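You operate a simulated robot arm through the tools that you are given. There is no shell and no other tool. Be economical: measure what you need, move in short steps, check, and stop when the job is done.

You are at the controls of a simulated two-armed robot. One attempt, no reset.

## Task
Put the plain black plug in socket 27 and bring its display up to 6 bar.
Fine: park the plug that sits there in the middle grey socket, white knob to 27, black knob on the rail to 6, and accept the alarm last. Leave the rest alone.

It is judged by the outcome, as a careful person would: the job done as asked, and still so three seconds after it is handed in. It fails if anything else is knocked over, pushed out of place, dropped, spilled or broken.

## Robot
Two 7-joint arms with two-finger parallel grippers on one trunk, on a base that drives. Base frame: it is fixed to the floor where the robot stands at the start and does not move with it; the origin is under the middle of the robot, x ahead of it, y to its left, z up. Units: cm, rad, N and s.
The left shoulder is at the start at [2.1, 10.1, 151.2], the right one opposite. With the tool pointing down near the work surface each hand reaches from about 18 to 50 cm from the robot's upright axis, wherever it stands, measured 20 degrees to its own side. Places, roughly: black knob on the steel rail [50, 0, 110]; middle grey socket [60, -10, 110]; plain black plug (3x3x7 cm) [50, -30, 120]. Payload 2.4 kg a hand.
The tool frame of a hand sits at the grasp point between the pads (the TCP): z along the fingers, y along the line on which they close. The tips reach 2.4 cm beyond it. The gripper opens to 6.8 cm. The fingers are 1.7 cm wide and 1 cm thick; the gripper's body (4 by 7 cm) begins 4.1 cm behind the TCP.
Orientation is that of the tool frame in the base frame, as [roll, pitch, yaw] about the fixed x, y, z axes, in that order (R = Rz(yaw) Ry(pitch) Rx(roll)). With the fingers straight down and closing along the base's y, the tool's x points along the base's -x, its y along +y and its z along -z.

## Interface
- The arms move only by the tool play_rows. It takes "left_increments", "right_increments" or both (then of equal length, played together; a hand with none holds still); each is a list of rows, each a list of 6 numbers: the shift along the base's x, y, z in cm, then the turn, a rotation vector about the base's x, y, z in rad. In form: [[dx, dy, dz, wx, wy, wz], ...]. A call has 1 to 10 rows; each row is the pose to reach, as a shift and turn from the pose commanded when the call began. "left_jaw" and "right_jaw" are, for a hand that has rows, the gripper command, from -1 (fully open) to 1 (shut), values between in proportion, set as the call begins (left out, the last holds). Rows are played at 5 a second. More than 5 cm and 0.15 rad between two rows, or a gripper value outside its range, and nothing of the call is played. A pose out of reach is approached as far as the arm can. The call stops where the force on the tool passes 90 N (or 10 N more than at its start, if that is more) or the arm is blocked; 0.2 s more then pass. Each finger travels about 7.2 cm/s and halts on what it meets, pressing with about 40 N; the grip force reading is that of the motor and also rises with nothing between the fingers. The clock runs only during rows and for 0.2 s after the last one: add rows that repeat a pose to give the fingers time. It gives the time, the measured TCP pose, the force on the tool (base axes), the opening and the grip force at its end, in the units of the frame above (readings bear some noise), with the torque about the TCP (base axes, N m) and any sound that the robot's microphone picked up.
- Cameras (640 x 400 px; columns grow to the right, rows downward): "scene" is now at [8.82, -0.29, 167.02]; the picture's right is [-0.25, -0.97, 0.00], its down [-0.57, 0.15, -0.81] and it looks along [0.78, -0.20, -0.59] (base axes); focal length 214 px, centre (320, 200). "left" rides on the left gripper at [8.4, -1.1, -7.5] in its tool frame; the picture's right is [0.13, 0.99, 0.00], its down [-0.60, 0.08, -0.79] and it looks along [-0.79, 0.10, 0.61] (tool axes); focal length 251 px, centre (320, 200). "right" rides on the right gripper at [8.4, 1.1, -7.5] in its tool frame; the picture's right is [-0.13, 0.99, 0.00], its down [-0.60, -0.08, -0.79] and it looks along [-0.79, -0.10, 0.61] (tool axes); focal length 251 px, centre (320, 200). There is no depth. A picture from a camera that has moved, and an enlarged one, comes with that camera's place and axes in the base frame and with its lens. The place of the scene camera against the robot may be out by one fixed shift of up to 2.5 cm in any direction.
- capture(camera): a new picture of that camera. The clock stands still meanwhile.
- slide_trunk(by): slides the trunk up (or, below 0, down) by that many cm; the arms and the scene camera ride with it, the base frame stays. It gives what a move gives, with no picture.
- roll_base(legs): drives the robot by 1 to 6 legs, each [ahead, left, turn to the left] in cm, cm and rad, along the robot's own axes; the way and the turn of a leg run together, so that a leg with both is an arc; at most 150 cm and 3.142 rad a leg. The arms and the cameras ride along, it lands a little off, and it stops where it bumps. It gives what a move gives.
- head_to(pan, tilt): turns the head with the scene camera to pan (to the left, within 1.501 rad either way) and tilt (down, from -0.506 to 1.204), counted from straight ahead of the robot. It gives what a move gives.
- zoom(camera, box): a new picture of the part [left, top, right, bottom] of that camera's present view, enlarged. The clock stands still meanwhile.
- finish_job(): hands the job in; it is judged then, once.

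Go step by step. Nothing tells you exact positions but the pictures and the camera data: compare them with the known pose of the tool, close in by small moves and look again before you grip or let go. The budget is 120 turns and 100 pictures, counting those below and the enlarged ones. Unless the task says otherwise, let go and move clear before handing in, and close with one line.

The tools are called after "Call:" as name(argument=value, ...) on one line, values as JSON. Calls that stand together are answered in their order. play_rows: Moves the arms, as the interface text tells. Its arguments: {"type":"object","properties":{"left_increments":{"type":"array","items":{"type":"array","items":{"type":"number"}}},"left_jaw":{"type":"number"},"right_increments":{"type":"array","items":{"type":"array","items":{"type":"number"}}},"right_jaw":{"type":"number"}},"required":[]} The other tools are called the same way: slide_trunk (by) slides the trunk up or down; roll_base (legs) drives the base; head_to (pan, tilt) turns the head that bears the scene camera; capture (camera) takes a picture; zoom (camera, box) takes an enlarged picture of a part of a camera's view; finish_job () hands the job in.

At the start:

```text
t: 0.0
left_ee_pos: [37.44, 4.56, 157.44]
left_orientation: [-3.14, 0.0, -3.141]
left_contact_force: [0.2, 0.3, -0.7]
left_torque: [0.01, 0.01, -0.03]
left_grip_width: 6.81
left_gripper_force: 0.0
right_ee_pos: [34.55, -30.67, 147.38]
right_orientation: [3.141, 0.0, -3.141]
right_contact_force: [0.9, -1.0, 0.0]
right_torque: [0.02, 0.0, 0.01]
right_grip_width: 6.8
right_gripper_force: 0.0
trunk travel left (down, up): [-72.5, 12.4]
robot x, y, heading: [-0.12, 0.06, -0.004]
head pan, tilt: [-0.248, 0.634]
```

scene: 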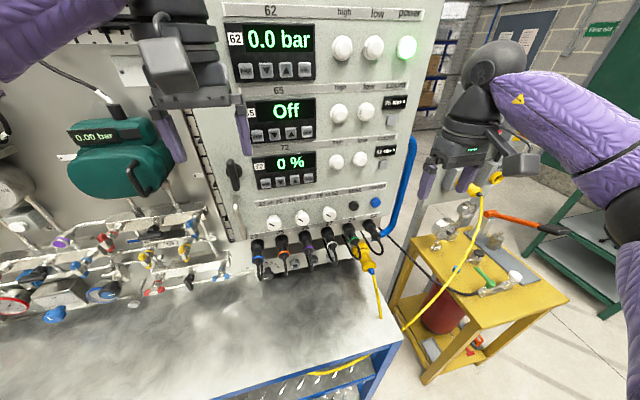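
right: 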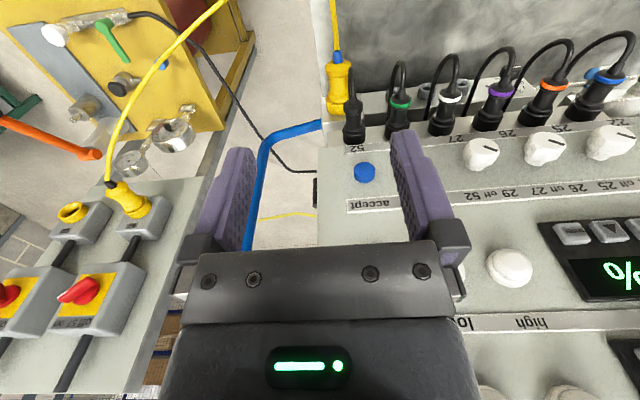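
left: 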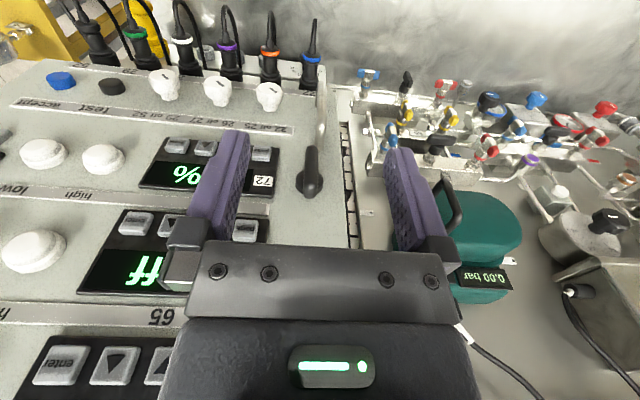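

I see a panel with displays 62, 65 and 72, a row of plugs with coloured rings, white selector knobs, and an accept button. First I'll enlarge the views to read labels.

Call:
zoom(camera="scene", box=[220, 180, 400, 292])

Call:
zoom(camera="right", box=[310, 20, 640, 226])

Call:
zoom(camera="scene", box=[0, 80, 240, 330])

```text
3.56 times, centred on (310, 236) of scene
camera zoom: at [8.82, -0.29, 167.02], right [-0.25, -0.97, 0.0], down [-0.57, 0.15, -0.81], along [0.78, -0.2, -0.59], focal length 763 px, centre (356, 72)
```

zoom: 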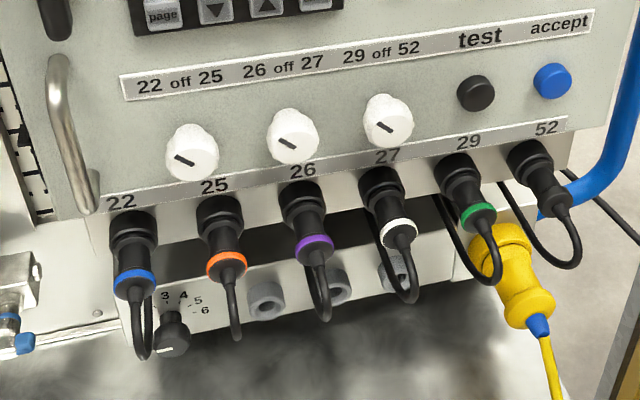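

```text
1.94 times, centred on (475, 123) of right
camera zoom: at [26.08, -29.73, 154.92], right [0.13, 0.99, 0.0], down [0.6, -0.08, 0.79], along [0.79, -0.1, -0.61], focal length 488 px, centre (19, 349)
```

zoom: 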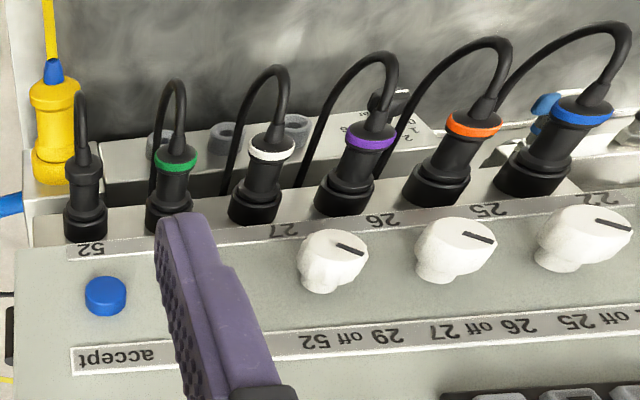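

```text
1.60 times, centred on (120, 205) of scene
camera zoom: at [8.82, -0.29, 167.02], right [-0.25, -0.97, 0.0], down [-0.57, 0.15, -0.81], along [0.78, -0.2, -0.59], focal length 343 px, centre (640, 192)
```

zoom: 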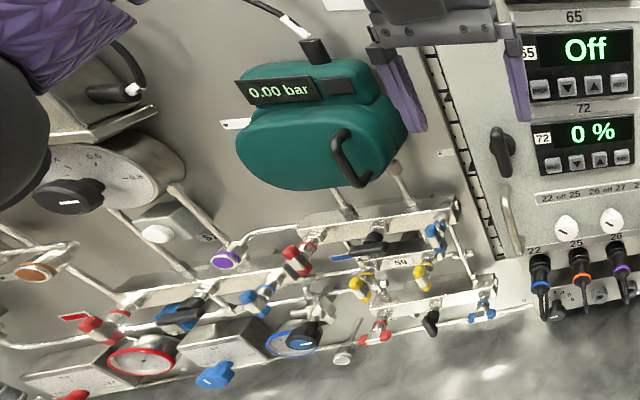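

Rough triangulation puts the panel face near x 49 to 52 and the plugs' bases near z 124, about 6.5 cm apart. I'll look right before lowering, to see what stands near the right arm.

Call:
head_to(pan=-0.8, tilt=0.7)

Call:
capture(camera="scene")

```text
t: 1.0
left_ee_pos: [37.41, 4.57, 157.33]
left_orientation: [3.141, 0.001, 3.141]
left_contact_force: [0.0, -0.5, 0.8]
left_torque: [0.0, -0.01, 0.0]
left_grip_width: 6.77
left_gripper_force: 0.0
right_ee_pos: [34.57, -30.64, 147.46]
right_orientation: [-3.141, -0.001, 3.14]
right_contact_force: [-0.5, -0.5, 0.2]
right_torque: [0.04, 0.01, 0.0]
right_grip_width: 6.81
right_gripper_force: 0.1
trunk travel left (down, up): [-72.5, 12.4]
robot x, y, heading: [-0.27, -0.08, -0.003]
head pan, tilt: [-0.799, 0.7]
```

```text
93 pictures are left
camera scene: at [6.29, -4.23, 166.45], right [-0.72, -0.7, 0.0], down [-0.45, 0.46, -0.76], along [0.53, -0.55, -0.64], focal length 214 px, centre (320, 200)
```

scene: 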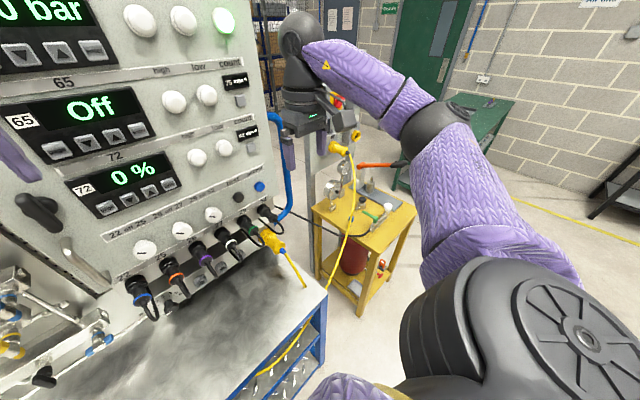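

The posts on the right stand far from the arm. I'll draw both hands back a little and lower the trunk by 22 cm for level views of the plugs.

Call:
play_rows(left_increments=[[-4, 0, 0, 0, 0, 0], [-8, 2, 0, 0, 0, 0]], right_increments=[[-3, 0, 0, 0, 0, 0], [-5, -2, 0, 0, 0, 0]])

Call:
slide_trunk(by=-22)

Call:
head_to(pan=-0.4, tilt=0.5)

Call:
capture(camera="scene")

Call:
capture(camera="right")

```text
t: 1.6
left_ee_pos: [29.15, 6.6, 157.27]
left_orientation: [-3.141, -0.001, -3.14]
left_contact_force: [-0.3, -0.2, 0.2]
left_torque: [-0.03, -0.03, -0.01]
left_grip_width: 6.79
left_gripper_force: 0.2
right_ee_pos: [29.57, -32.78, 147.46]
right_orientation: [-3.139, -0.001, 3.141]
right_contact_force: [-0.5, 0.4, -0.2]
right_torque: [-0.02, 0.0, -0.02]
right_grip_width: 6.82
right_gripper_force: 0.0
trunk travel left (down, up): [-72.5, 12.4]
robot x, y, heading: [0.05, -0.12, -0.0]
head pan, tilt: [-0.799, 0.7]
```

```text
t: 3.9
left_ee_pos: [29.25, 6.43, 135.34]
left_orientation: [3.141, -0.001, 3.141]
left_contact_force: [-0.4, -0.3, -0.3]
left_torque: [-0.01, -0.01, 0.0]
left_grip_width: 6.81
left_gripper_force: 0.1
right_ee_pos: [29.57, -32.63, 125.38]
right_orientation: [-3.141, 0.001, -3.141]
right_contact_force: [0.4, 0.3, 0.3]
right_torque: [-0.01, -0.01, -0.05]
right_grip_width: 6.79
right_gripper_force: 0.1
trunk travel left (down, up): [-50.5, 34.4]
robot x, y, heading: [0.19, -0.05, -0.002]
head pan, tilt: [-0.799, 0.7]
```

```text
t: 4.8
left_ee_pos: [29.39, 6.48, 135.13]
left_orientation: [3.14, -0.001, 3.141]
left_contact_force: [-0.2, -0.1, 0.2]
left_torque: [0.0, -0.02, -0.03]
left_grip_width: 6.82
left_gripper_force: 0.1
right_ee_pos: [29.56, -32.66, 125.32]
right_orientation: [3.141, 0.001, 3.14]
right_contact_force: [-0.5, 0.0, 0.5]
right_torque: [-0.01, 0.0, -0.03]
right_grip_width: 6.79
right_gripper_force: 0.0
trunk travel left (down, up): [-50.5, 34.4]
robot x, y, heading: [-0.2, 0.37, -0.001]
head pan, tilt: [-0.4, 0.499]
```

```text
92 pictures are left
camera scene: at [9.62, -1.69, 146.19], right [-0.39, -0.92, 0.0], down [-0.44, 0.19, -0.88], along [0.81, -0.34, -0.48], focal length 214 px, centre (320, 200)
```

scene: 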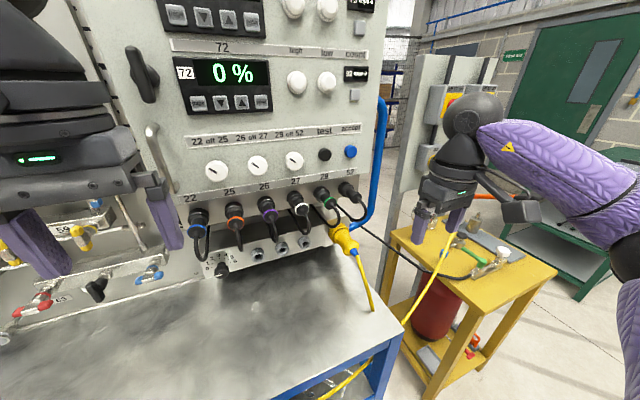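

```text
91 pictures are left
camera right: at [21.06, -31.73, 132.92], right [0.13, 0.99, 0.0], down [0.6, -0.08, 0.79], along [0.79, -0.1, -0.61], focal length 251 px, centre (320, 200)
```

right: 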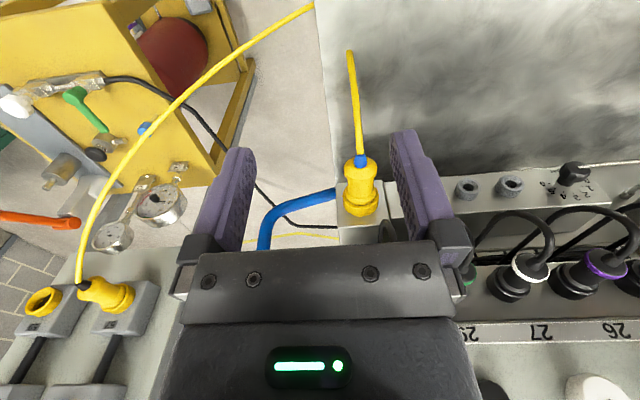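

Call:
zoom(camera="scene", box=[170, 120, 390, 290])

Call:
zoom(camera="scene", box=[180, 180, 290, 280])

```text
2.35 times, centred on (280, 205) of scene
camera zoom: at [9.62, -1.69, 146.19], right [-0.39, -0.92, 0.0], down [-0.44, 0.19, -0.88], along [0.81, -0.34, -0.48], focal length 505 px, centre (414, 188)
```

zoom: 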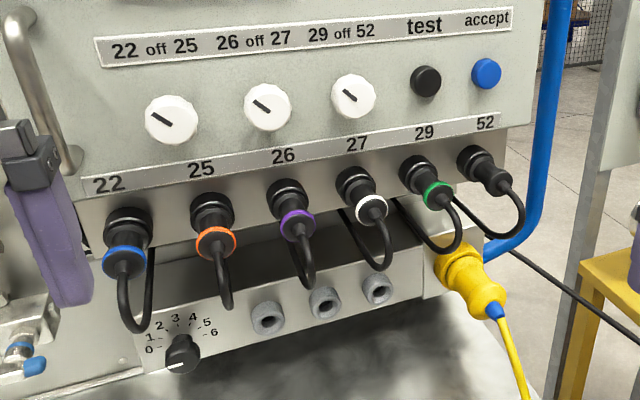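

```text
4.00 times, centred on (235, 230) of scene
camera zoom: at [9.62, -1.69, 146.19], right [-0.39, -0.92, 0.0], down [-0.44, 0.19, -0.88], along [0.81, -0.34, -0.48], focal length 858 px, centre (660, 80)
```

zoom: 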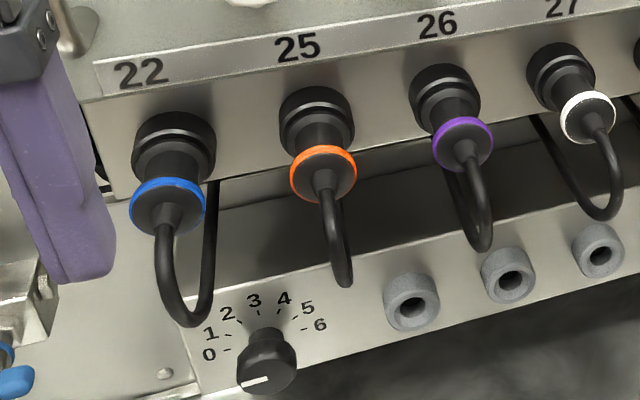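

The layout is now clear: the ring-less black plug is in 52, the white-ring plug in 27, and three grey sockets and the 0-6 knob are on the rail below. I'll tilt the right hand to about 30° below horizontal so its camera faces the panel.

Call:
play_rows(right_increments=[[0, 1, 0, 0, -0.13, 0], [0, 2, 0, 0, -0.26, 0], [0, 4, 0, 0, -0.39, 0], [0, 6, 0, 0, -0.52, 0], [0, 8, 0, 0, -0.65, 0], [0, 10, 0, 0, -0.78, 0], [0, 11, 0, 0, -0.91, 0], [0, 12, 0, 0, -1.047, 0], [0, 12, 0, 0, -1.047, 0]])

Call:
capture(camera="right")

Call:
capture(camera="scene")

```text
t: 6.8
left_ee_pos: [29.36, 6.42, 135.28]
left_orientation: [-3.142, 0.0, -3.14]
left_contact_force: [0.1, 0.1, 0.2]
left_torque: [0.02, 0.0, 0.0]
left_grip_width: 6.81
left_gripper_force: 0.0
right_ee_pos: [34.37, -22.43, 127.19]
right_orientation: [-3.141, 1.049, 3.141]
right_contact_force: [-1.2, 0.3, 0.3]
right_torque: [-0.03, 0.04, 0.01]
right_grip_width: 6.8
right_gripper_force: 0.0
right hand out of reach, approached as far as the arm can: row 6, 7, 8, 9
trunk travel left (down, up): [-50.5, 34.4]
robot x, y, heading: [0.07, 0.01, 0.005]
head pan, tilt: [-0.4, 0.499]
```

```text
88 pictures are left
camera right: at [23.45, -21.46, 123.77], right [0.06, 0.99, 0.11], down [-0.39, -0.08, 0.92], along [0.92, -0.1, 0.38], focal length 251 px, centre (320, 200)
```

right: 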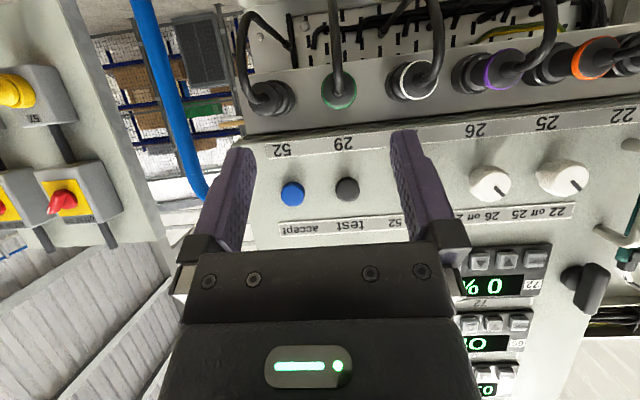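

```text
87 pictures are left
camera scene: at [9.61, -1.68, 146.2], right [-0.39, -0.92, 0.0], down [-0.44, 0.19, -0.88], along [0.81, -0.34, -0.48], focal length 214 px, centre (320, 200)
```

scene: 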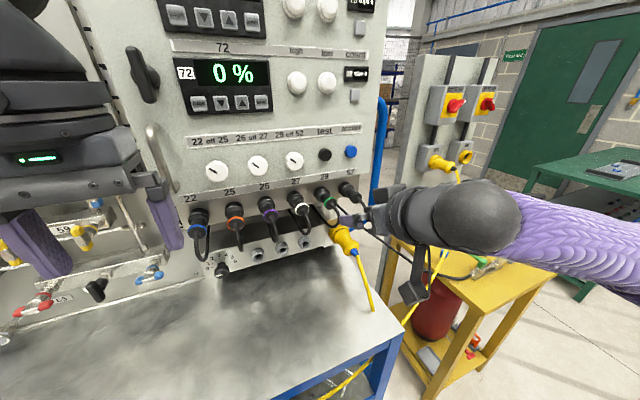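

Call:
zoom(camera="right", box=[230, 0, 460, 144])

Call:
zoom(camera="right", box=[400, 20, 640, 220])

```text
2.78 times, centred on (345, 72) of right
camera zoom: at [23.45, -21.46, 123.77], right [0.06, 0.99, 0.11], down [-0.39, -0.08, 0.92], along [0.92, -0.1, 0.38], focal length 698 px, centre (251, 556)
```

zoom: 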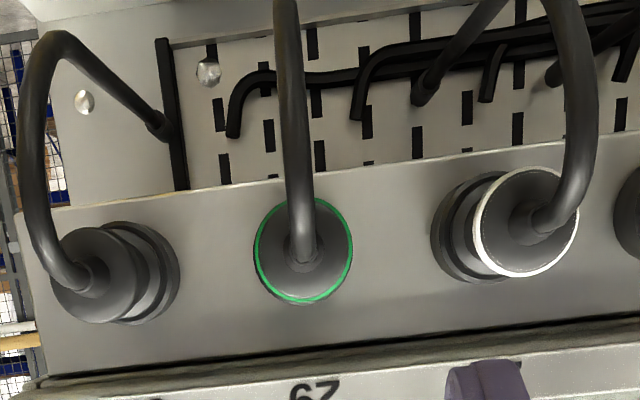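

```text
2.00 times, centred on (520, 120) of right
camera zoom: at [23.45, -21.46, 123.77], right [0.06, 0.99, 0.11], down [-0.39, -0.08, 0.92], along [0.92, -0.1, 0.38], focal length 503 px, centre (-80, 360)
```

zoom: 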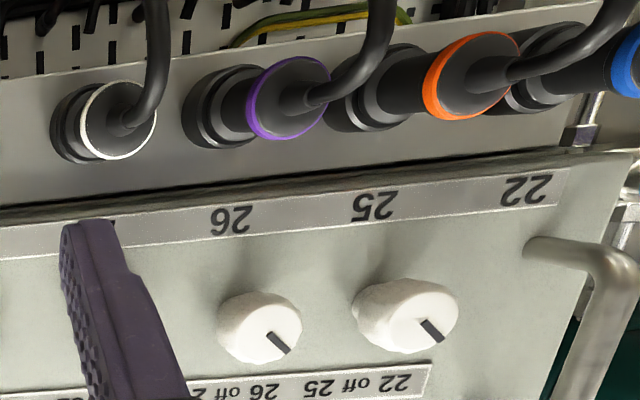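

Plugs point straight at the robot along x: 27 at about y −14.8, 29 at −21.3, 52 at −27.7, all near z 123.4 with ends near x 46. Next I lower the hand to view the rail with the grey sockets and the knob.

Call:
play_rows(right_increments=[[3, 2, -3, 0, 0, 0], [5, 5, -6, 0, 0, 0], [6, 8, -9, 0, 0, 0], [6, 8, -9, 0, 0, 0]])

Call:
capture(camera="right")

```text
t: 7.8
left_ee_pos: [29.39, 6.4, 135.2]
left_orientation: [-3.141, 0.0, 3.141]
left_contact_force: [0.8, -0.1, 0.9]
left_torque: [-0.01, 0.0, 0.01]
left_grip_width: 6.77
left_gripper_force: 0.1
right_ee_pos: [40.15, -14.39, 118.28]
right_orientation: [3.141, 1.046, 3.14]
right_contact_force: [0.1, -0.2, 0.1]
right_torque: [-0.02, 0.01, 0.01]
right_grip_width: 6.81
right_gripper_force: 0.2
trunk travel left (down, up): [-50.5, 34.4]
robot x, y, heading: [-0.28, 0.25, 0.001]
head pan, tilt: [-0.4, 0.499]
```

```text
84 pictures are left
camera right: at [29.4, -13.43, 114.74], right [0.07, 0.99, 0.11], down [-0.39, -0.08, 0.92], along [0.92, -0.1, 0.38], focal length 251 px, centre (320, 200)
```

right: 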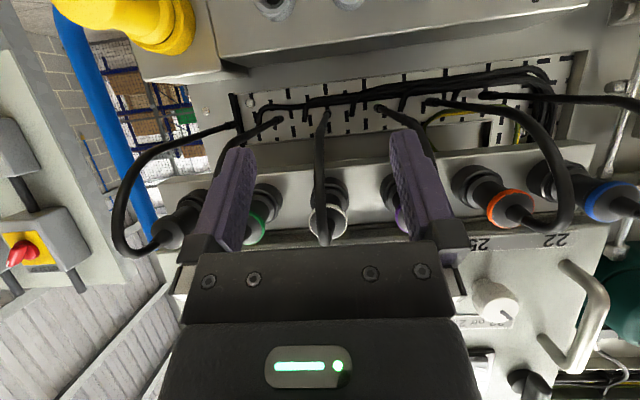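

The view points too high, so I'll tilt the hand 30° further down to see the rail.

Call:
play_rows(right_increments=[[-1, 0, 0, 0, 0.13, 0], [-2, 0, 0, 0, 0.26, 0], [-3, 0, 0, 0, 0.39, 0], [-4, 0, 0, 0, 0.52, 0], [-4, 0, 0, 0, 0.52, 0]])

Call:
capture(camera="right")

```text
t: 9.0
left_ee_pos: [29.48, 6.51, 135.24]
left_orientation: [3.141, 0.001, 3.141]
left_contact_force: [0.2, -0.1, 0.1]
left_torque: [0.0, -0.02, -0.03]
left_grip_width: 6.8
left_gripper_force: 0.0
right_ee_pos: [36.32, -14.37, 118.2]
right_orientation: [3.14, 0.526, 3.141]
right_contact_force: [-0.4, 1.0, -0.2]
right_torque: [0.0, -0.02, -0.02]
right_grip_width: 6.82
right_gripper_force: 0.1
trunk travel left (down, up): [-50.5, 34.4]
robot x, y, heading: [0.03, -0.27, -0.001]
head pan, tilt: [-0.4, 0.499]
```

```text
83 pictures are left
camera right: at [25.12, -13.47, 120.55], right [0.11, 0.99, 0.06], down [0.12, -0.08, 0.99], along [0.99, -0.1, -0.13], focal length 251 px, centre (320, 200)
```

right: 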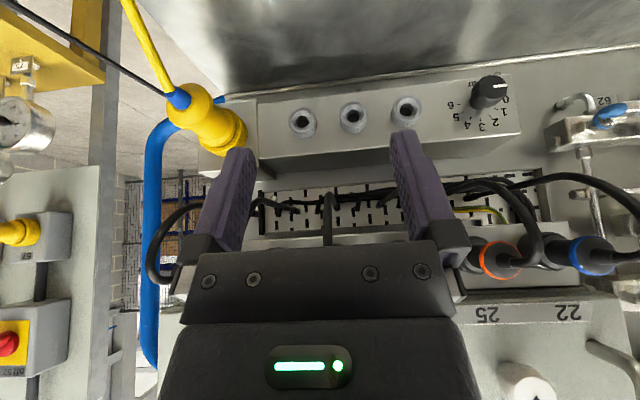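

Call:
zoom(camera="right", box=[270, 60, 530, 200])

```text
2.46 times, centred on (400, 130) of right
camera zoom: at [25.12, -13.47, 120.55], right [0.11, 0.99, 0.06], down [0.12, -0.08, 0.99], along [0.99, -0.1, -0.13], focal length 619 px, centre (123, 372)
```

zoom: 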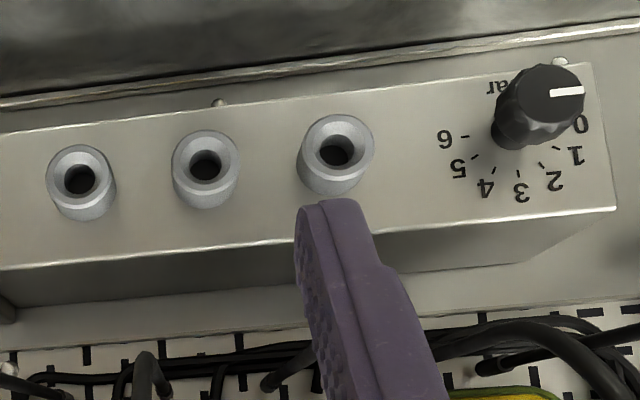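

Grey sockets triangulate to x 55.7, z 106.1, with y −5.2, −11.6 and −18.1; the knob pointer is at 0. Next I bring the right hand in front of plug 27 at 45° to check alignment before gripping.

Call:
play_rows(right_increments=[[0, 0, 2, 0, -0.13, 0], [1, -0.2, 4, 0, -0.26, 0], [4, -0.4, 5.2, 0, -0.26, 0], [4, -0.4, 5.2, 0, -0.26, 0]], right_jaw=-0.53)

Call:
capture(camera="right")

Call:
zoom(camera="scene", box=[270, 160, 430, 260])

```text
t: 10.0
left_ee_pos: [29.4, 6.54, 135.32]
left_orientation: [3.141, -0.001, -3.141]
left_contact_force: [0.0, -0.5, 0.2]
left_torque: [0.04, -0.03, 0.01]
left_grip_width: 6.79
left_gripper_force: 0.1
right_ee_pos: [40.14, -14.83, 123.31]
right_orientation: [3.141, 0.788, -3.142]
right_contact_force: [0.2, 0.3, -0.9]
right_torque: [-0.02, -0.01, -0.01]
right_grip_width: 5.17
right_gripper_force: 0.0
trunk travel left (down, up): [-50.5, 34.4]
robot x, y, heading: [-0.08, 0.14, -0.001]
head pan, tilt: [-0.4, 0.499]
```

```text
81 pictures are left
camera right: at [28.82, -13.87, 122.8], right [0.09, 0.99, 0.09], down [-0.14, -0.08, 0.99], along [0.99, -0.1, 0.13], focal length 251 px, centre (320, 200)
```

right: 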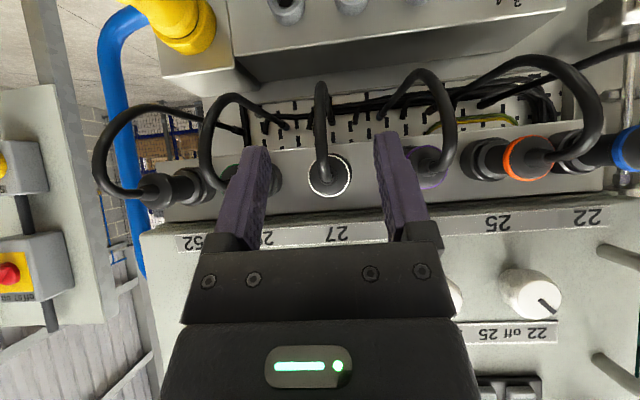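

```text
4.00 times, centred on (350, 210) of scene
camera zoom: at [9.61, -1.69, 146.2], right [-0.39, -0.92, 0.0], down [-0.44, 0.19, -0.88], along [0.81, -0.34, -0.48], focal length 858 px, centre (200, 160)
```

zoom: 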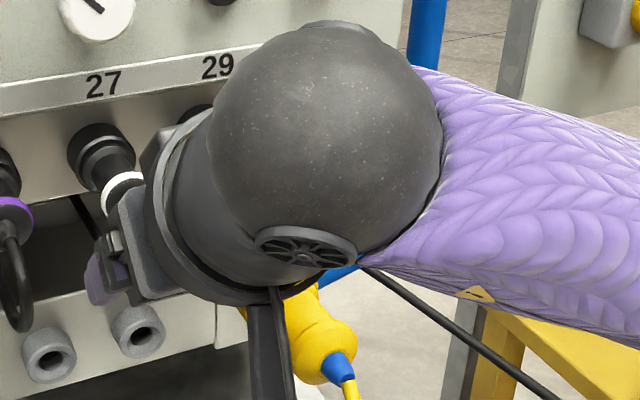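

Alignment matches: the ring of plug 27 is at y −14.8, z 123.45. I'll ease the tilt to 40° and advance so the fingers straddle the plug.

Call:
play_rows(right_increments=[[2, 0.0, 0.1, 0, -0.087, 0], [4, 0.0, 0.1, 0, -0.087, 0], [6, 0.0, 0.1, 0, -0.087, 0], [6, 0.0, 0.1, 0, -0.087, 0]])

Call:
capture(camera="right")

Call:
capture(camera="left")

```text
t: 11.0
left_ee_pos: [29.36, 6.45, 135.2]
left_orientation: [3.141, 0.0, 3.141]
left_contact_force: [-0.2, -0.2, -0.6]
left_torque: [-0.02, 0.03, -0.01]
left_grip_width: 6.78
left_gripper_force: 0.1
right_ee_pos: [46.13, -14.84, 123.53]
right_orientation: [-3.141, 0.875, 3.142]
right_contact_force: [-0.1, 0.7, -0.4]
right_torque: [-0.01, -0.02, 0.02]
right_grip_width: 5.21
right_gripper_force: 0.0
trunk travel left (down, up): [-50.5, 34.4]
robot x, y, heading: [0.07, -0.06, 0.003]
head pan, tilt: [-0.4, 0.499]
```

```text
79 pictures are left
camera right: at [34.96, -13.79, 121.97], right [0.08, 0.99, 0.1], down [-0.22, -0.08, 0.97], along [0.97, -0.1, 0.21], focal length 251 px, centre (320, 200)
```

right: 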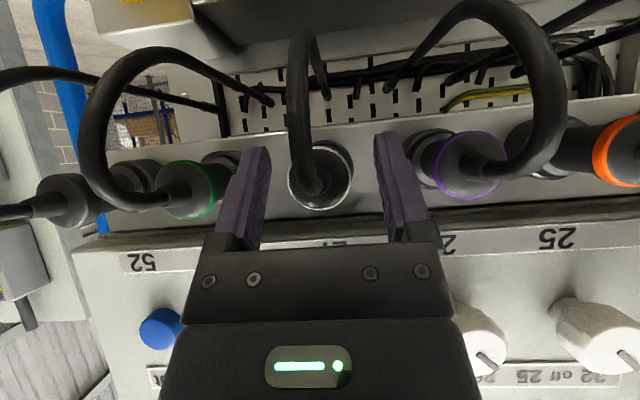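

```text
78 pictures are left
camera left: at [21.0, 5.39, 142.73], right [-0.13, 0.99, 0.0], down [0.6, 0.08, 0.79], along [0.79, 0.1, -0.61], focal length 251 px, centre (320, 200)
```

left: 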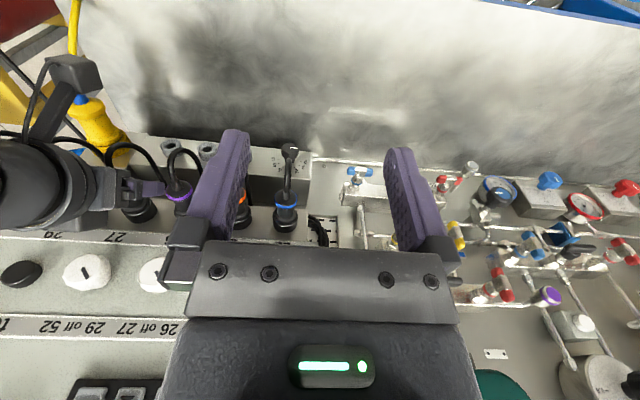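

Call:
zoom(camera="left", box=[60, 130, 240, 242])

```text
3.56 times, centred on (150, 186) of left
camera zoom: at [21.0, 5.39, 142.73], right [-0.13, 0.99, 0.0], down [0.6, 0.08, 0.79], along [0.79, 0.1, -0.61], focal length 894 px, centre (924, 250)
```

zoom: 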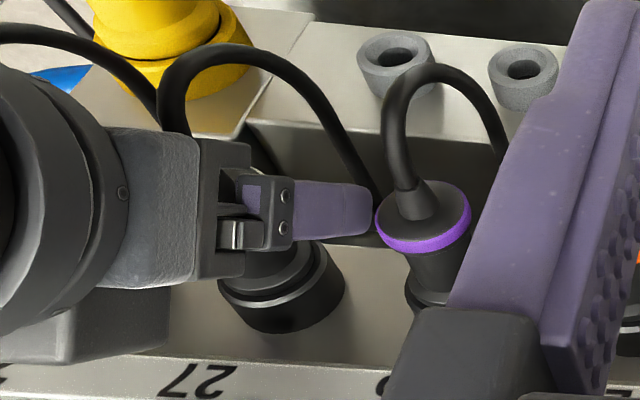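

The fingers straddle plug 27 evenly. I'll advance 1.8 cm and close.

Call:
play_rows(right_increments=[[1.0, 0.0, -0.1, 0, 0, 0], [1.8, 0.0, -0.1, 0, 0, 0], [1.8, 0.0, -0.1, 0, 0, 0]])

Call:
play_rows(right_increments=[[0, 0, 0, 0, 0, 0], [0, 0, 0, 0, 0, 0], [0, 0, 0, 0, 0, 0]], right_jaw=1)

Call:
capture(camera="right")

```text
t: 11.8
left_ee_pos: [29.36, 6.48, 135.26]
left_orientation: [-3.14, 0.001, -3.141]
left_contact_force: [-0.6, -0.5, 0.0]
left_torque: [0.01, 0.03, 0.01]
left_grip_width: 6.8
left_gripper_force: 0.0
right_ee_pos: [48.03, -14.74, 123.44]
right_orientation: [3.141, 0.875, 3.141]
right_contact_force: [-0.1, -0.8, -0.5]
right_torque: [0.01, -0.01, -0.01]
right_grip_width: 5.19
right_gripper_force: 0.0
trunk travel left (down, up): [-50.5, 34.4]
robot x, y, heading: [-0.19, -0.12, 0.002]
head pan, tilt: [-0.4, 0.499]
```

```text
t: 12.6
left_ee_pos: [29.48, 6.53, 135.32]
left_orientation: [3.141, 0.001, 3.139]
left_contact_force: [-0.5, 0.6, -0.3]
left_torque: [0.0, 0.0, -0.03]
left_grip_width: 6.79
left_gripper_force: 0.0
right_ee_pos: [48.06, -14.77, 123.45]
right_orientation: [3.141, 0.873, -3.141]
right_contact_force: [0.7, 0.6, 1.1]
right_torque: [-0.06, 0.02, 0.03]
right_grip_width: 3.28
right_gripper_force: 44.6
trunk travel left (down, up): [-50.5, 34.4]
robot x, y, heading: [-0.21, -0.07, -0.004]
head pan, tilt: [-0.4, 0.499]
```

```text
76 pictures are left
camera right: at [36.78, -13.82, 121.85], right [0.08, 0.99, 0.1], down [-0.22, -0.08, 0.97], along [0.97, -0.1, 0.21], focal length 251 px, centre (320, 200)
```

right: 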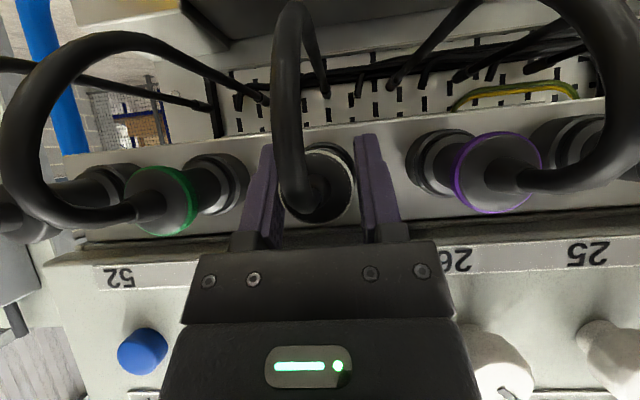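

Gripped at 3.28 cm with little side force. Now I pull straight out.

Call:
play_rows(right_increments=[[-0.5, 0, 0, 0, 0, 0], [-1.0, 0, 0, 0, 0, 0], [-2, 0, 0, 0, 0, 0], [-3, 0, 0, 0, 0, 0], [-4, 0, 0, 0, 0, 0], [-4, 0, 0, 0, 0, 0]])

Call:
capture(camera="right")

Call:
zoom(camera="left", box=[40, 130, 240, 255])

```text
t: 14.0
left_ee_pos: [29.64, 6.74, 135.15]
left_orientation: [3.141, -0.002, 3.138]
left_contact_force: [0.0, -0.6, -0.2]
left_torque: [0.03, 0.0, 0.0]
left_grip_width: 6.79
left_gripper_force: 0.0
right_ee_pos: [43.99, -14.59, 123.1]
right_orientation: [-3.141, 0.87, 3.136]
right_contact_force: [-0.6, -0.5, 0.1]
right_torque: [-0.02, -0.01, 0.01]
right_grip_width: 2.62
right_gripper_force: 39.5
trunk travel left (down, up): [-50.5, 34.4]
robot x, y, heading: [0.2, 0.71, -0.002]
head pan, tilt: [-0.4, 0.499]
```

```text
75 pictures are left
camera right: at [32.77, -13.58, 121.7], right [0.09, 0.99, 0.1], down [-0.22, -0.08, 0.97], along [0.97, -0.11, 0.21], focal length 251 px, centre (320, 200)
```

right: 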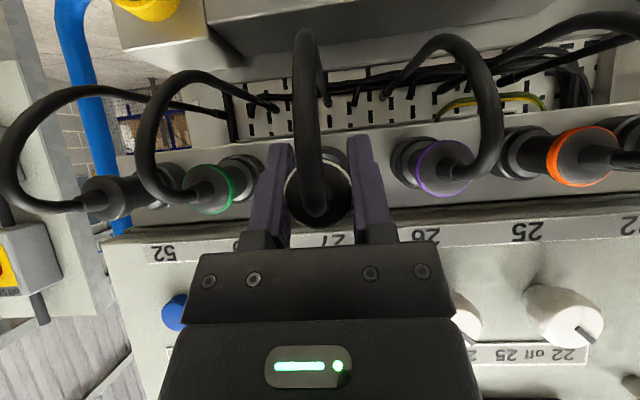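

```text
3.20 times, centred on (140, 192) of left
camera zoom: at [21.12, 5.66, 142.67], right [-0.13, 0.99, 0.0], down [0.61, 0.08, 0.79], along [0.79, 0.1, -0.61], focal length 805 px, centre (896, 224)
```

zoom: 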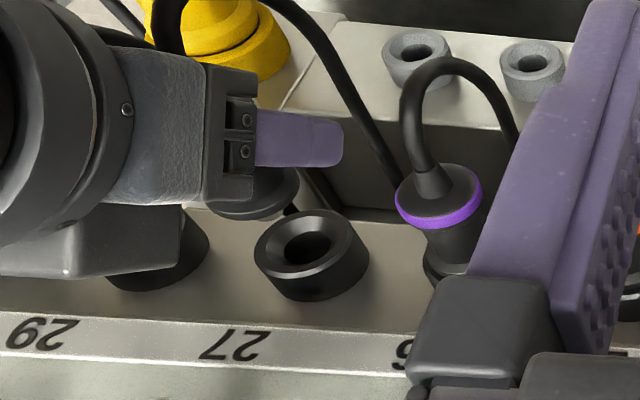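

Plug is out and socket 27 is open. The grip width fell to 2.6 cm, so I'll check how the plug sits in the fingers.

Call:
zoom(camera="right", box=[240, 110, 400, 250])

Call:
zoom(camera="scene", box=[250, 150, 370, 260])

```text
2.86 times, centred on (320, 180) of right
camera zoom: at [32.77, -13.58, 121.7], right [0.09, 0.99, 0.1], down [-0.22, -0.08, 0.97], along [0.97, -0.11, 0.21], focal length 718 px, centre (320, 257)
```

zoom: 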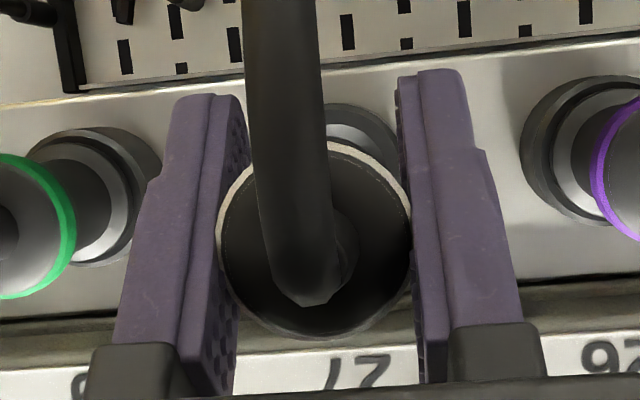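

```text
3.64 times, centred on (310, 205) of scene
camera zoom: at [9.69, -1.36, 146.17], right [-0.39, -0.92, 0.0], down [-0.44, 0.19, -0.88], along [0.81, -0.34, -0.48], focal length 780 px, centre (356, 182)
```

zoom: 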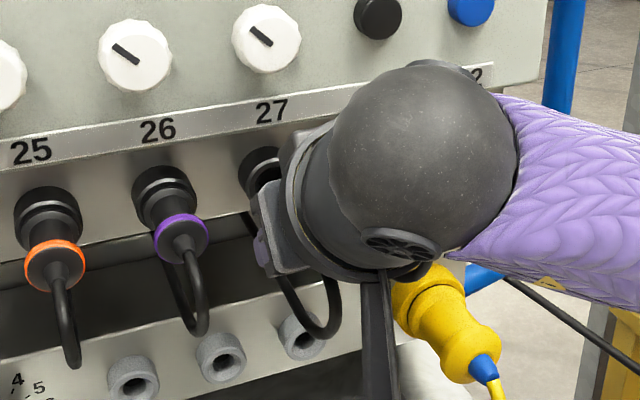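

The fingers now hold the body just ahead of the white ring. I'll retract, lower in front of the middle grey socket, and then check the plug's attitude with the left camera.

Call:
play_rows(right_increments=[[-2, 0, 0, 0, 0, 0], [-2, 1, -4, 0, 0, 0], [-2, 2, -8, 0, 0, 0], [-2, 3, -12, 0, 0, 0], [-2, 3, -16, 0, 0, 0], [-2, 3, -16.5, 0, 0, 0], [-2, 3, -16.5, 0, 0, 0]])

Call:
capture(camera="right")

Call:
capture(camera="left")

Call:
capture(camera="scene")

```text
t: 15.6
left_ee_pos: [29.39, 6.52, 135.24]
left_orientation: [-3.141, 0.0, -3.141]
left_contact_force: [-0.9, -0.1, -1.1]
left_torque: [-0.02, 0.01, 0.02]
left_grip_width: 6.79
left_gripper_force: 0.0
right_ee_pos: [41.97, -11.89, 106.86]
right_orientation: [3.141, 0.875, -3.141]
right_contact_force: [0.8, 0.2, -0.4]
right_torque: [0.04, 0.01, 0.0]
right_grip_width: 2.56
right_gripper_force: 40.1
trunk travel left (down, up): [-50.5, 34.4]
robot x, y, heading: [-0.0, -0.19, 0.002]
head pan, tilt: [-0.4, 0.499]
```

```text
71 pictures are left
camera right: at [30.8, -10.89, 105.26], right [0.08, 0.99, 0.1], down [-0.22, -0.08, 0.97], along [0.97, -0.1, 0.21], focal length 251 px, centre (320, 200)
```

right: 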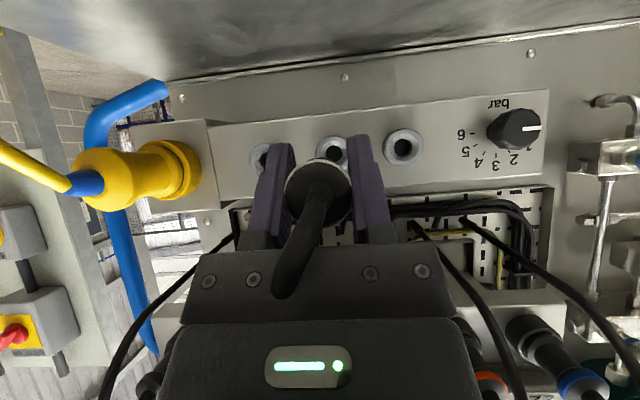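

```text
70 pictures are left
camera left: at [21.0, 5.39, 142.73], right [-0.13, 0.99, 0.0], down [0.6, 0.08, 0.79], along [0.79, 0.1, -0.61], focal length 251 px, centre (320, 200)
```

left: 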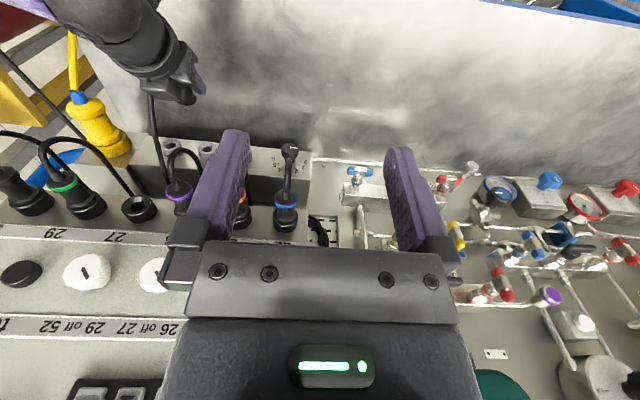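

```text
69 pictures are left
camera scene: at [9.63, -1.69, 146.2], right [-0.39, -0.92, 0.0], down [-0.44, 0.19, -0.88], along [0.81, -0.34, -0.48], focal length 214 px, centre (320, 200)
```

scene: 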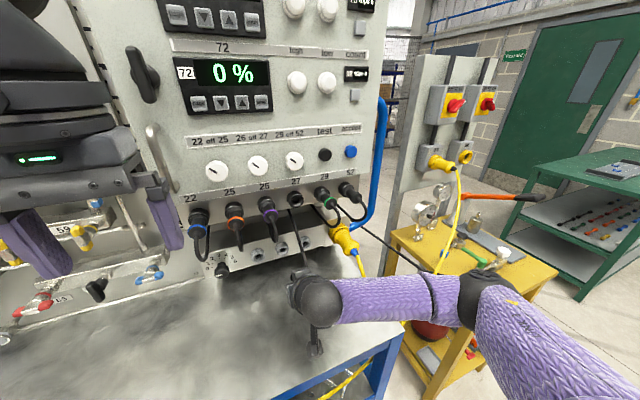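

Call:
zoom(camera="right", box=[230, 100, 430, 225])

Call:
zoom(camera="left", box=[110, 30, 230, 180])

```text
3.20 times, centred on (330, 162) of right
camera zoom: at [30.8, -10.89, 105.26], right [0.08, 0.99, 0.1], down [-0.22, -0.08, 0.97], along [0.97, -0.1, 0.21], focal length 805 px, centre (288, 320)
```

zoom: 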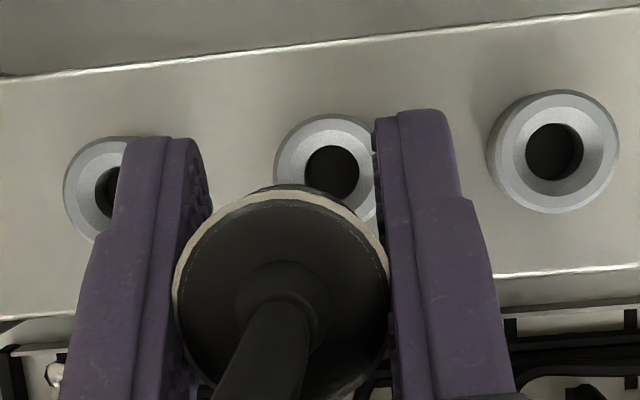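

```text
2.67 times, centred on (170, 105) of left
camera zoom: at [21.0, 5.39, 142.73], right [-0.13, 0.99, 0.0], down [0.6, 0.08, 0.79], along [0.79, 0.1, -0.61], focal length 670 px, centre (720, 453)
```

zoom: 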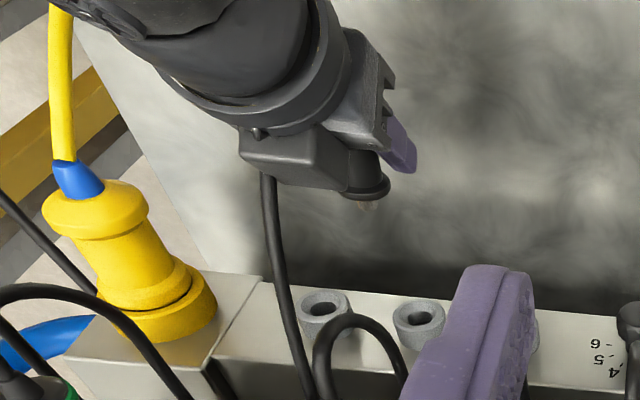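

Call:
zoom(camera="left", box=[215, 75, 275, 120])

Call:
zoom(camera="left", box=[200, 60, 280, 120])

```text
8.89 times, centred on (245, 98) of left
camera zoom: at [21.0, 5.39, 142.73], right [-0.13, 0.99, 0.0], down [0.6, 0.08, 0.79], along [0.79, 0.1, -0.61], focal length 2235 px, centre (987, 1111)
```

zoom: 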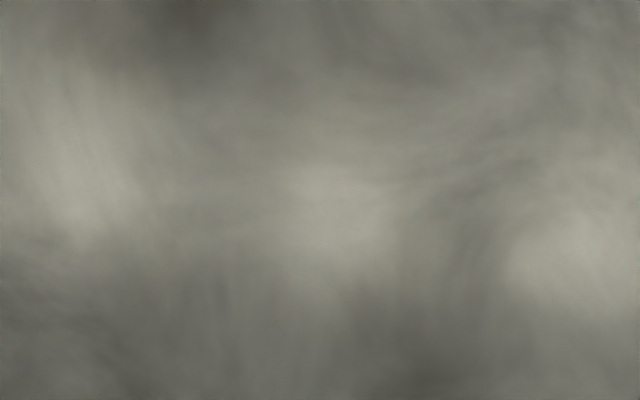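

```text
6.67 times, centred on (240, 90) of left
camera zoom: at [21.0, 5.39, 142.73], right [-0.13, 0.99, 0.0], down [0.6, 0.08, 0.79], along [0.79, 0.1, -0.61], focal length 1676 px, centre (853, 933)
```

zoom: 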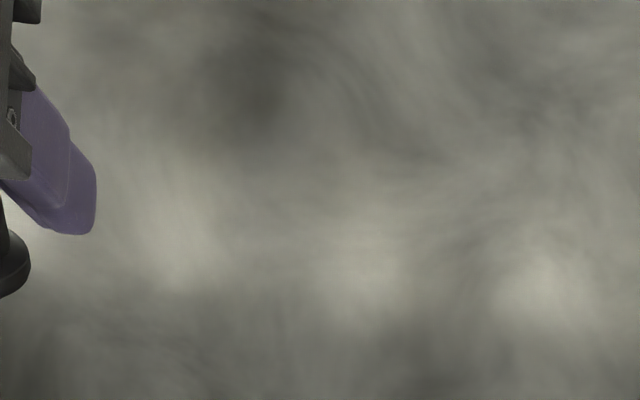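

I boxed the wrong spot. I'll lower and yaw the left hand for a true side view of the held plug.

Call:
play_rows(left_increments=[[0, 1, -3, 0, 0, -0.14], [0, 2, -7, 0, 0, -0.28], [0, 3, -11, 0, 0, -0.42], [0, 4, -15, 0, 0, -0.56], [0, 4, -17, 0, 0, -0.7], [0, 4, -17, 0, 0, -0.7]])

Call:
capture(camera="left")

```text
t: 17.0
left_ee_pos: [29.38, 10.5, 118.28]
left_orientation: [3.141, 0.0, 2.44]
left_contact_force: [0.5, 0.0, 0.2]
left_torque: [0.01, -0.01, 0.0]
left_grip_width: 6.77
left_gripper_force: 0.1
right_ee_pos: [42.05, -11.91, 106.9]
right_orientation: [3.141, 0.874, -3.14]
right_contact_force: [-0.1, 0.5, -0.4]
right_torque: [0.05, 0.01, 0.04]
right_grip_width: 2.61
right_gripper_force: 40.0
trunk travel left (down, up): [-50.5, 34.4]
robot x, y, heading: [-0.36, -0.05, 0.002]
head pan, tilt: [-0.4, 0.499]
```

```text
64 pictures are left
camera left: at [22.23, 15.09, 125.69], right [0.54, 0.84, 0.0], down [0.51, -0.33, 0.79], along [0.67, -0.43, -0.61], focal length 251 px, centre (320, 200)
```

left: 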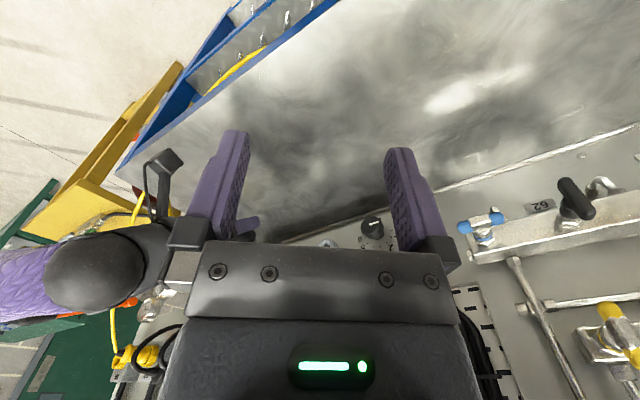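

Call:
play_rows(left_increments=[[0, 0, 0, -0.09, -0.107, 0], [0, 0, 0, -0.18, -0.214, 0], [0, 0, 0, -0.29, -0.344, 0], [0, 0, 0, -0.29, -0.344, 0]])

Call:
capture(camera="left")

```text
refused: row 3 steps farther than a row can; nothing moved
```

```text
63 pictures are left
camera left: at [22.23, 15.09, 125.69], right [0.54, 0.84, 0.0], down [0.51, -0.33, 0.79], along [0.67, -0.43, -0.61], focal length 251 px, centre (320, 200)
```

left: 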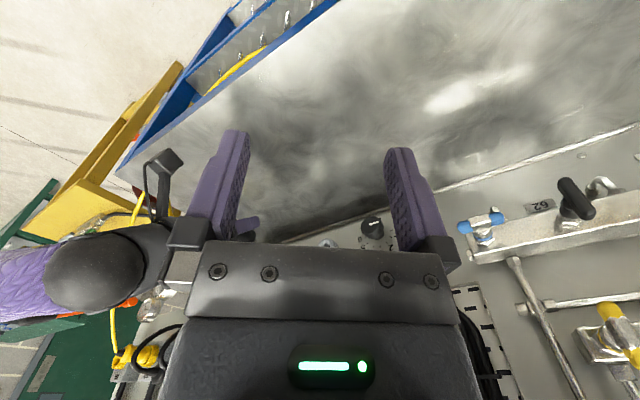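

Call:
play_rows(left_increments=[[0, 0, 0, -0.08, -0.095, 0], [0, 0, 0, -0.16, -0.19, 0], [0, 0, 0, -0.24, -0.285, 0], [0, 0, 0, -0.32, -0.38, 0], [0, 0, 0, -0.32, -0.38, 0]])

Call:
capture(camera="left")

```text
t: 18.2
left_ee_pos: [29.39, 10.41, 118.36]
left_orientation: [3.141, 0.496, 2.442]
left_contact_force: [-0.4, 0.0, -0.1]
left_torque: [-0.02, 0.01, -0.02]
left_grip_width: 6.81
left_gripper_force: 0.1
right_ee_pos: [42.05, -11.99, 106.87]
right_orientation: [-3.142, 0.873, -3.141]
right_contact_force: [-0.5, -0.1, -0.9]
right_torque: [0.0, -0.02, -0.02]
right_grip_width: 2.6
right_gripper_force: 40.2
trunk travel left (down, up): [-50.5, 34.4]
robot x, y, heading: [-0.18, -0.4, -0.006]
head pan, tilt: [-0.4, 0.499]
```

```text
62 pictures are left
camera left: at [20.33, 16.71, 120.81], right [0.55, 0.83, -0.06], down [0.17, -0.04, 0.99], along [0.82, -0.55, -0.16], focal length 251 px, centre (320, 200)
```

left: 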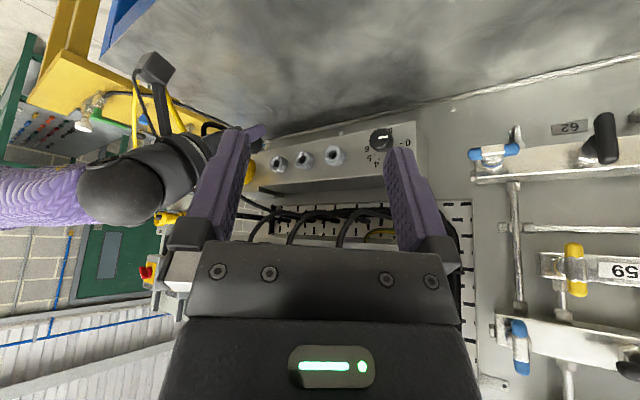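

Call:
play_rows(left_increments=[[0, 0, 0, 0, 0, -0.14], [0, 0, 0, 0, 0, -0.22], [0, 0, 0, 0, 0, -0.22]])

Call:
zoom(camera="left", box=[180, 60, 440, 222])

```text
t: 19.0
left_ee_pos: [29.43, 10.58, 118.32]
left_orientation: [3.141, 0.497, 2.222]
left_contact_force: [-0.4, -0.1, 0.4]
left_torque: [0.02, -0.01, -0.01]
left_grip_width: 6.81
left_gripper_force: 0.1
right_ee_pos: [42.14, -11.71, 106.9]
right_orientation: [3.141, 0.873, -3.141]
right_contact_force: [0.1, -0.7, -0.3]
right_torque: [0.02, 0.0, -0.02]
right_grip_width: 2.6
right_gripper_force: 39.8
trunk travel left (down, up): [-50.5, 34.4]
robot x, y, heading: [-0.12, 0.12, 0.002]
head pan, tilt: [-0.4, 0.499]
```

```text
2.46 times, centred on (310, 141) of left
camera zoom: at [21.9, 18.55, 120.83], right [0.72, 0.69, -0.06], down [0.16, -0.07, 0.98], along [0.68, -0.72, -0.16], focal length 619 px, centre (345, 345)
```

zoom: 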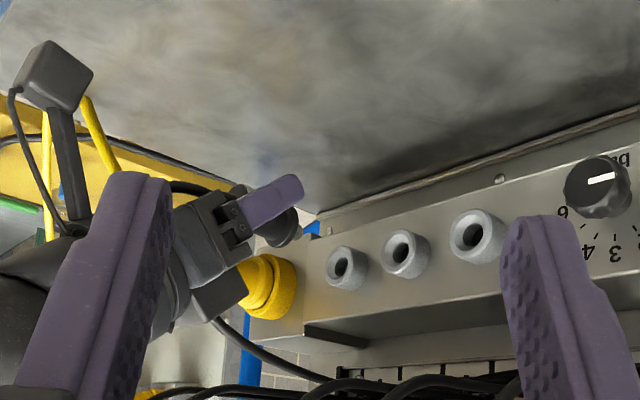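

Call:
zoom(camera="left", box=[255, 120, 375, 195])

```text
5.33 times, centred on (315, 158) of left
camera zoom: at [21.9, 18.55, 120.83], right [0.72, 0.69, -0.06], down [0.16, -0.07, 0.98], along [0.68, -0.72, -0.16], focal length 1341 px, centre (347, 427)
```

zoom: 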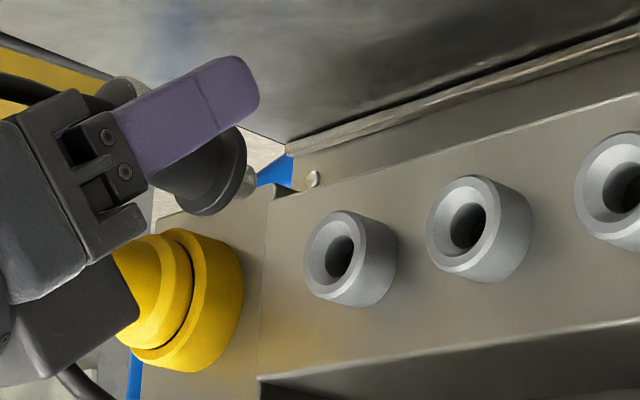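

Call:
zoom(camera="left", box=[272, 130, 312, 166])

```text
11.11 times, centred on (292, 148) of left
camera zoom: at [21.9, 18.55, 120.83], right [0.72, 0.69, -0.06], down [0.16, -0.07, 0.98], along [0.68, -0.72, -0.16], focal length 2794 px, centre (631, 778)
```

zoom: 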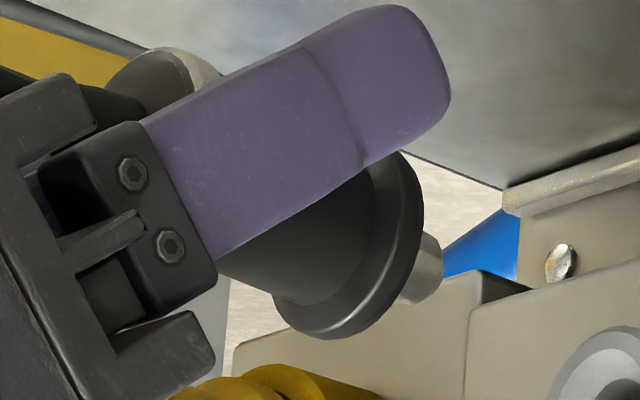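

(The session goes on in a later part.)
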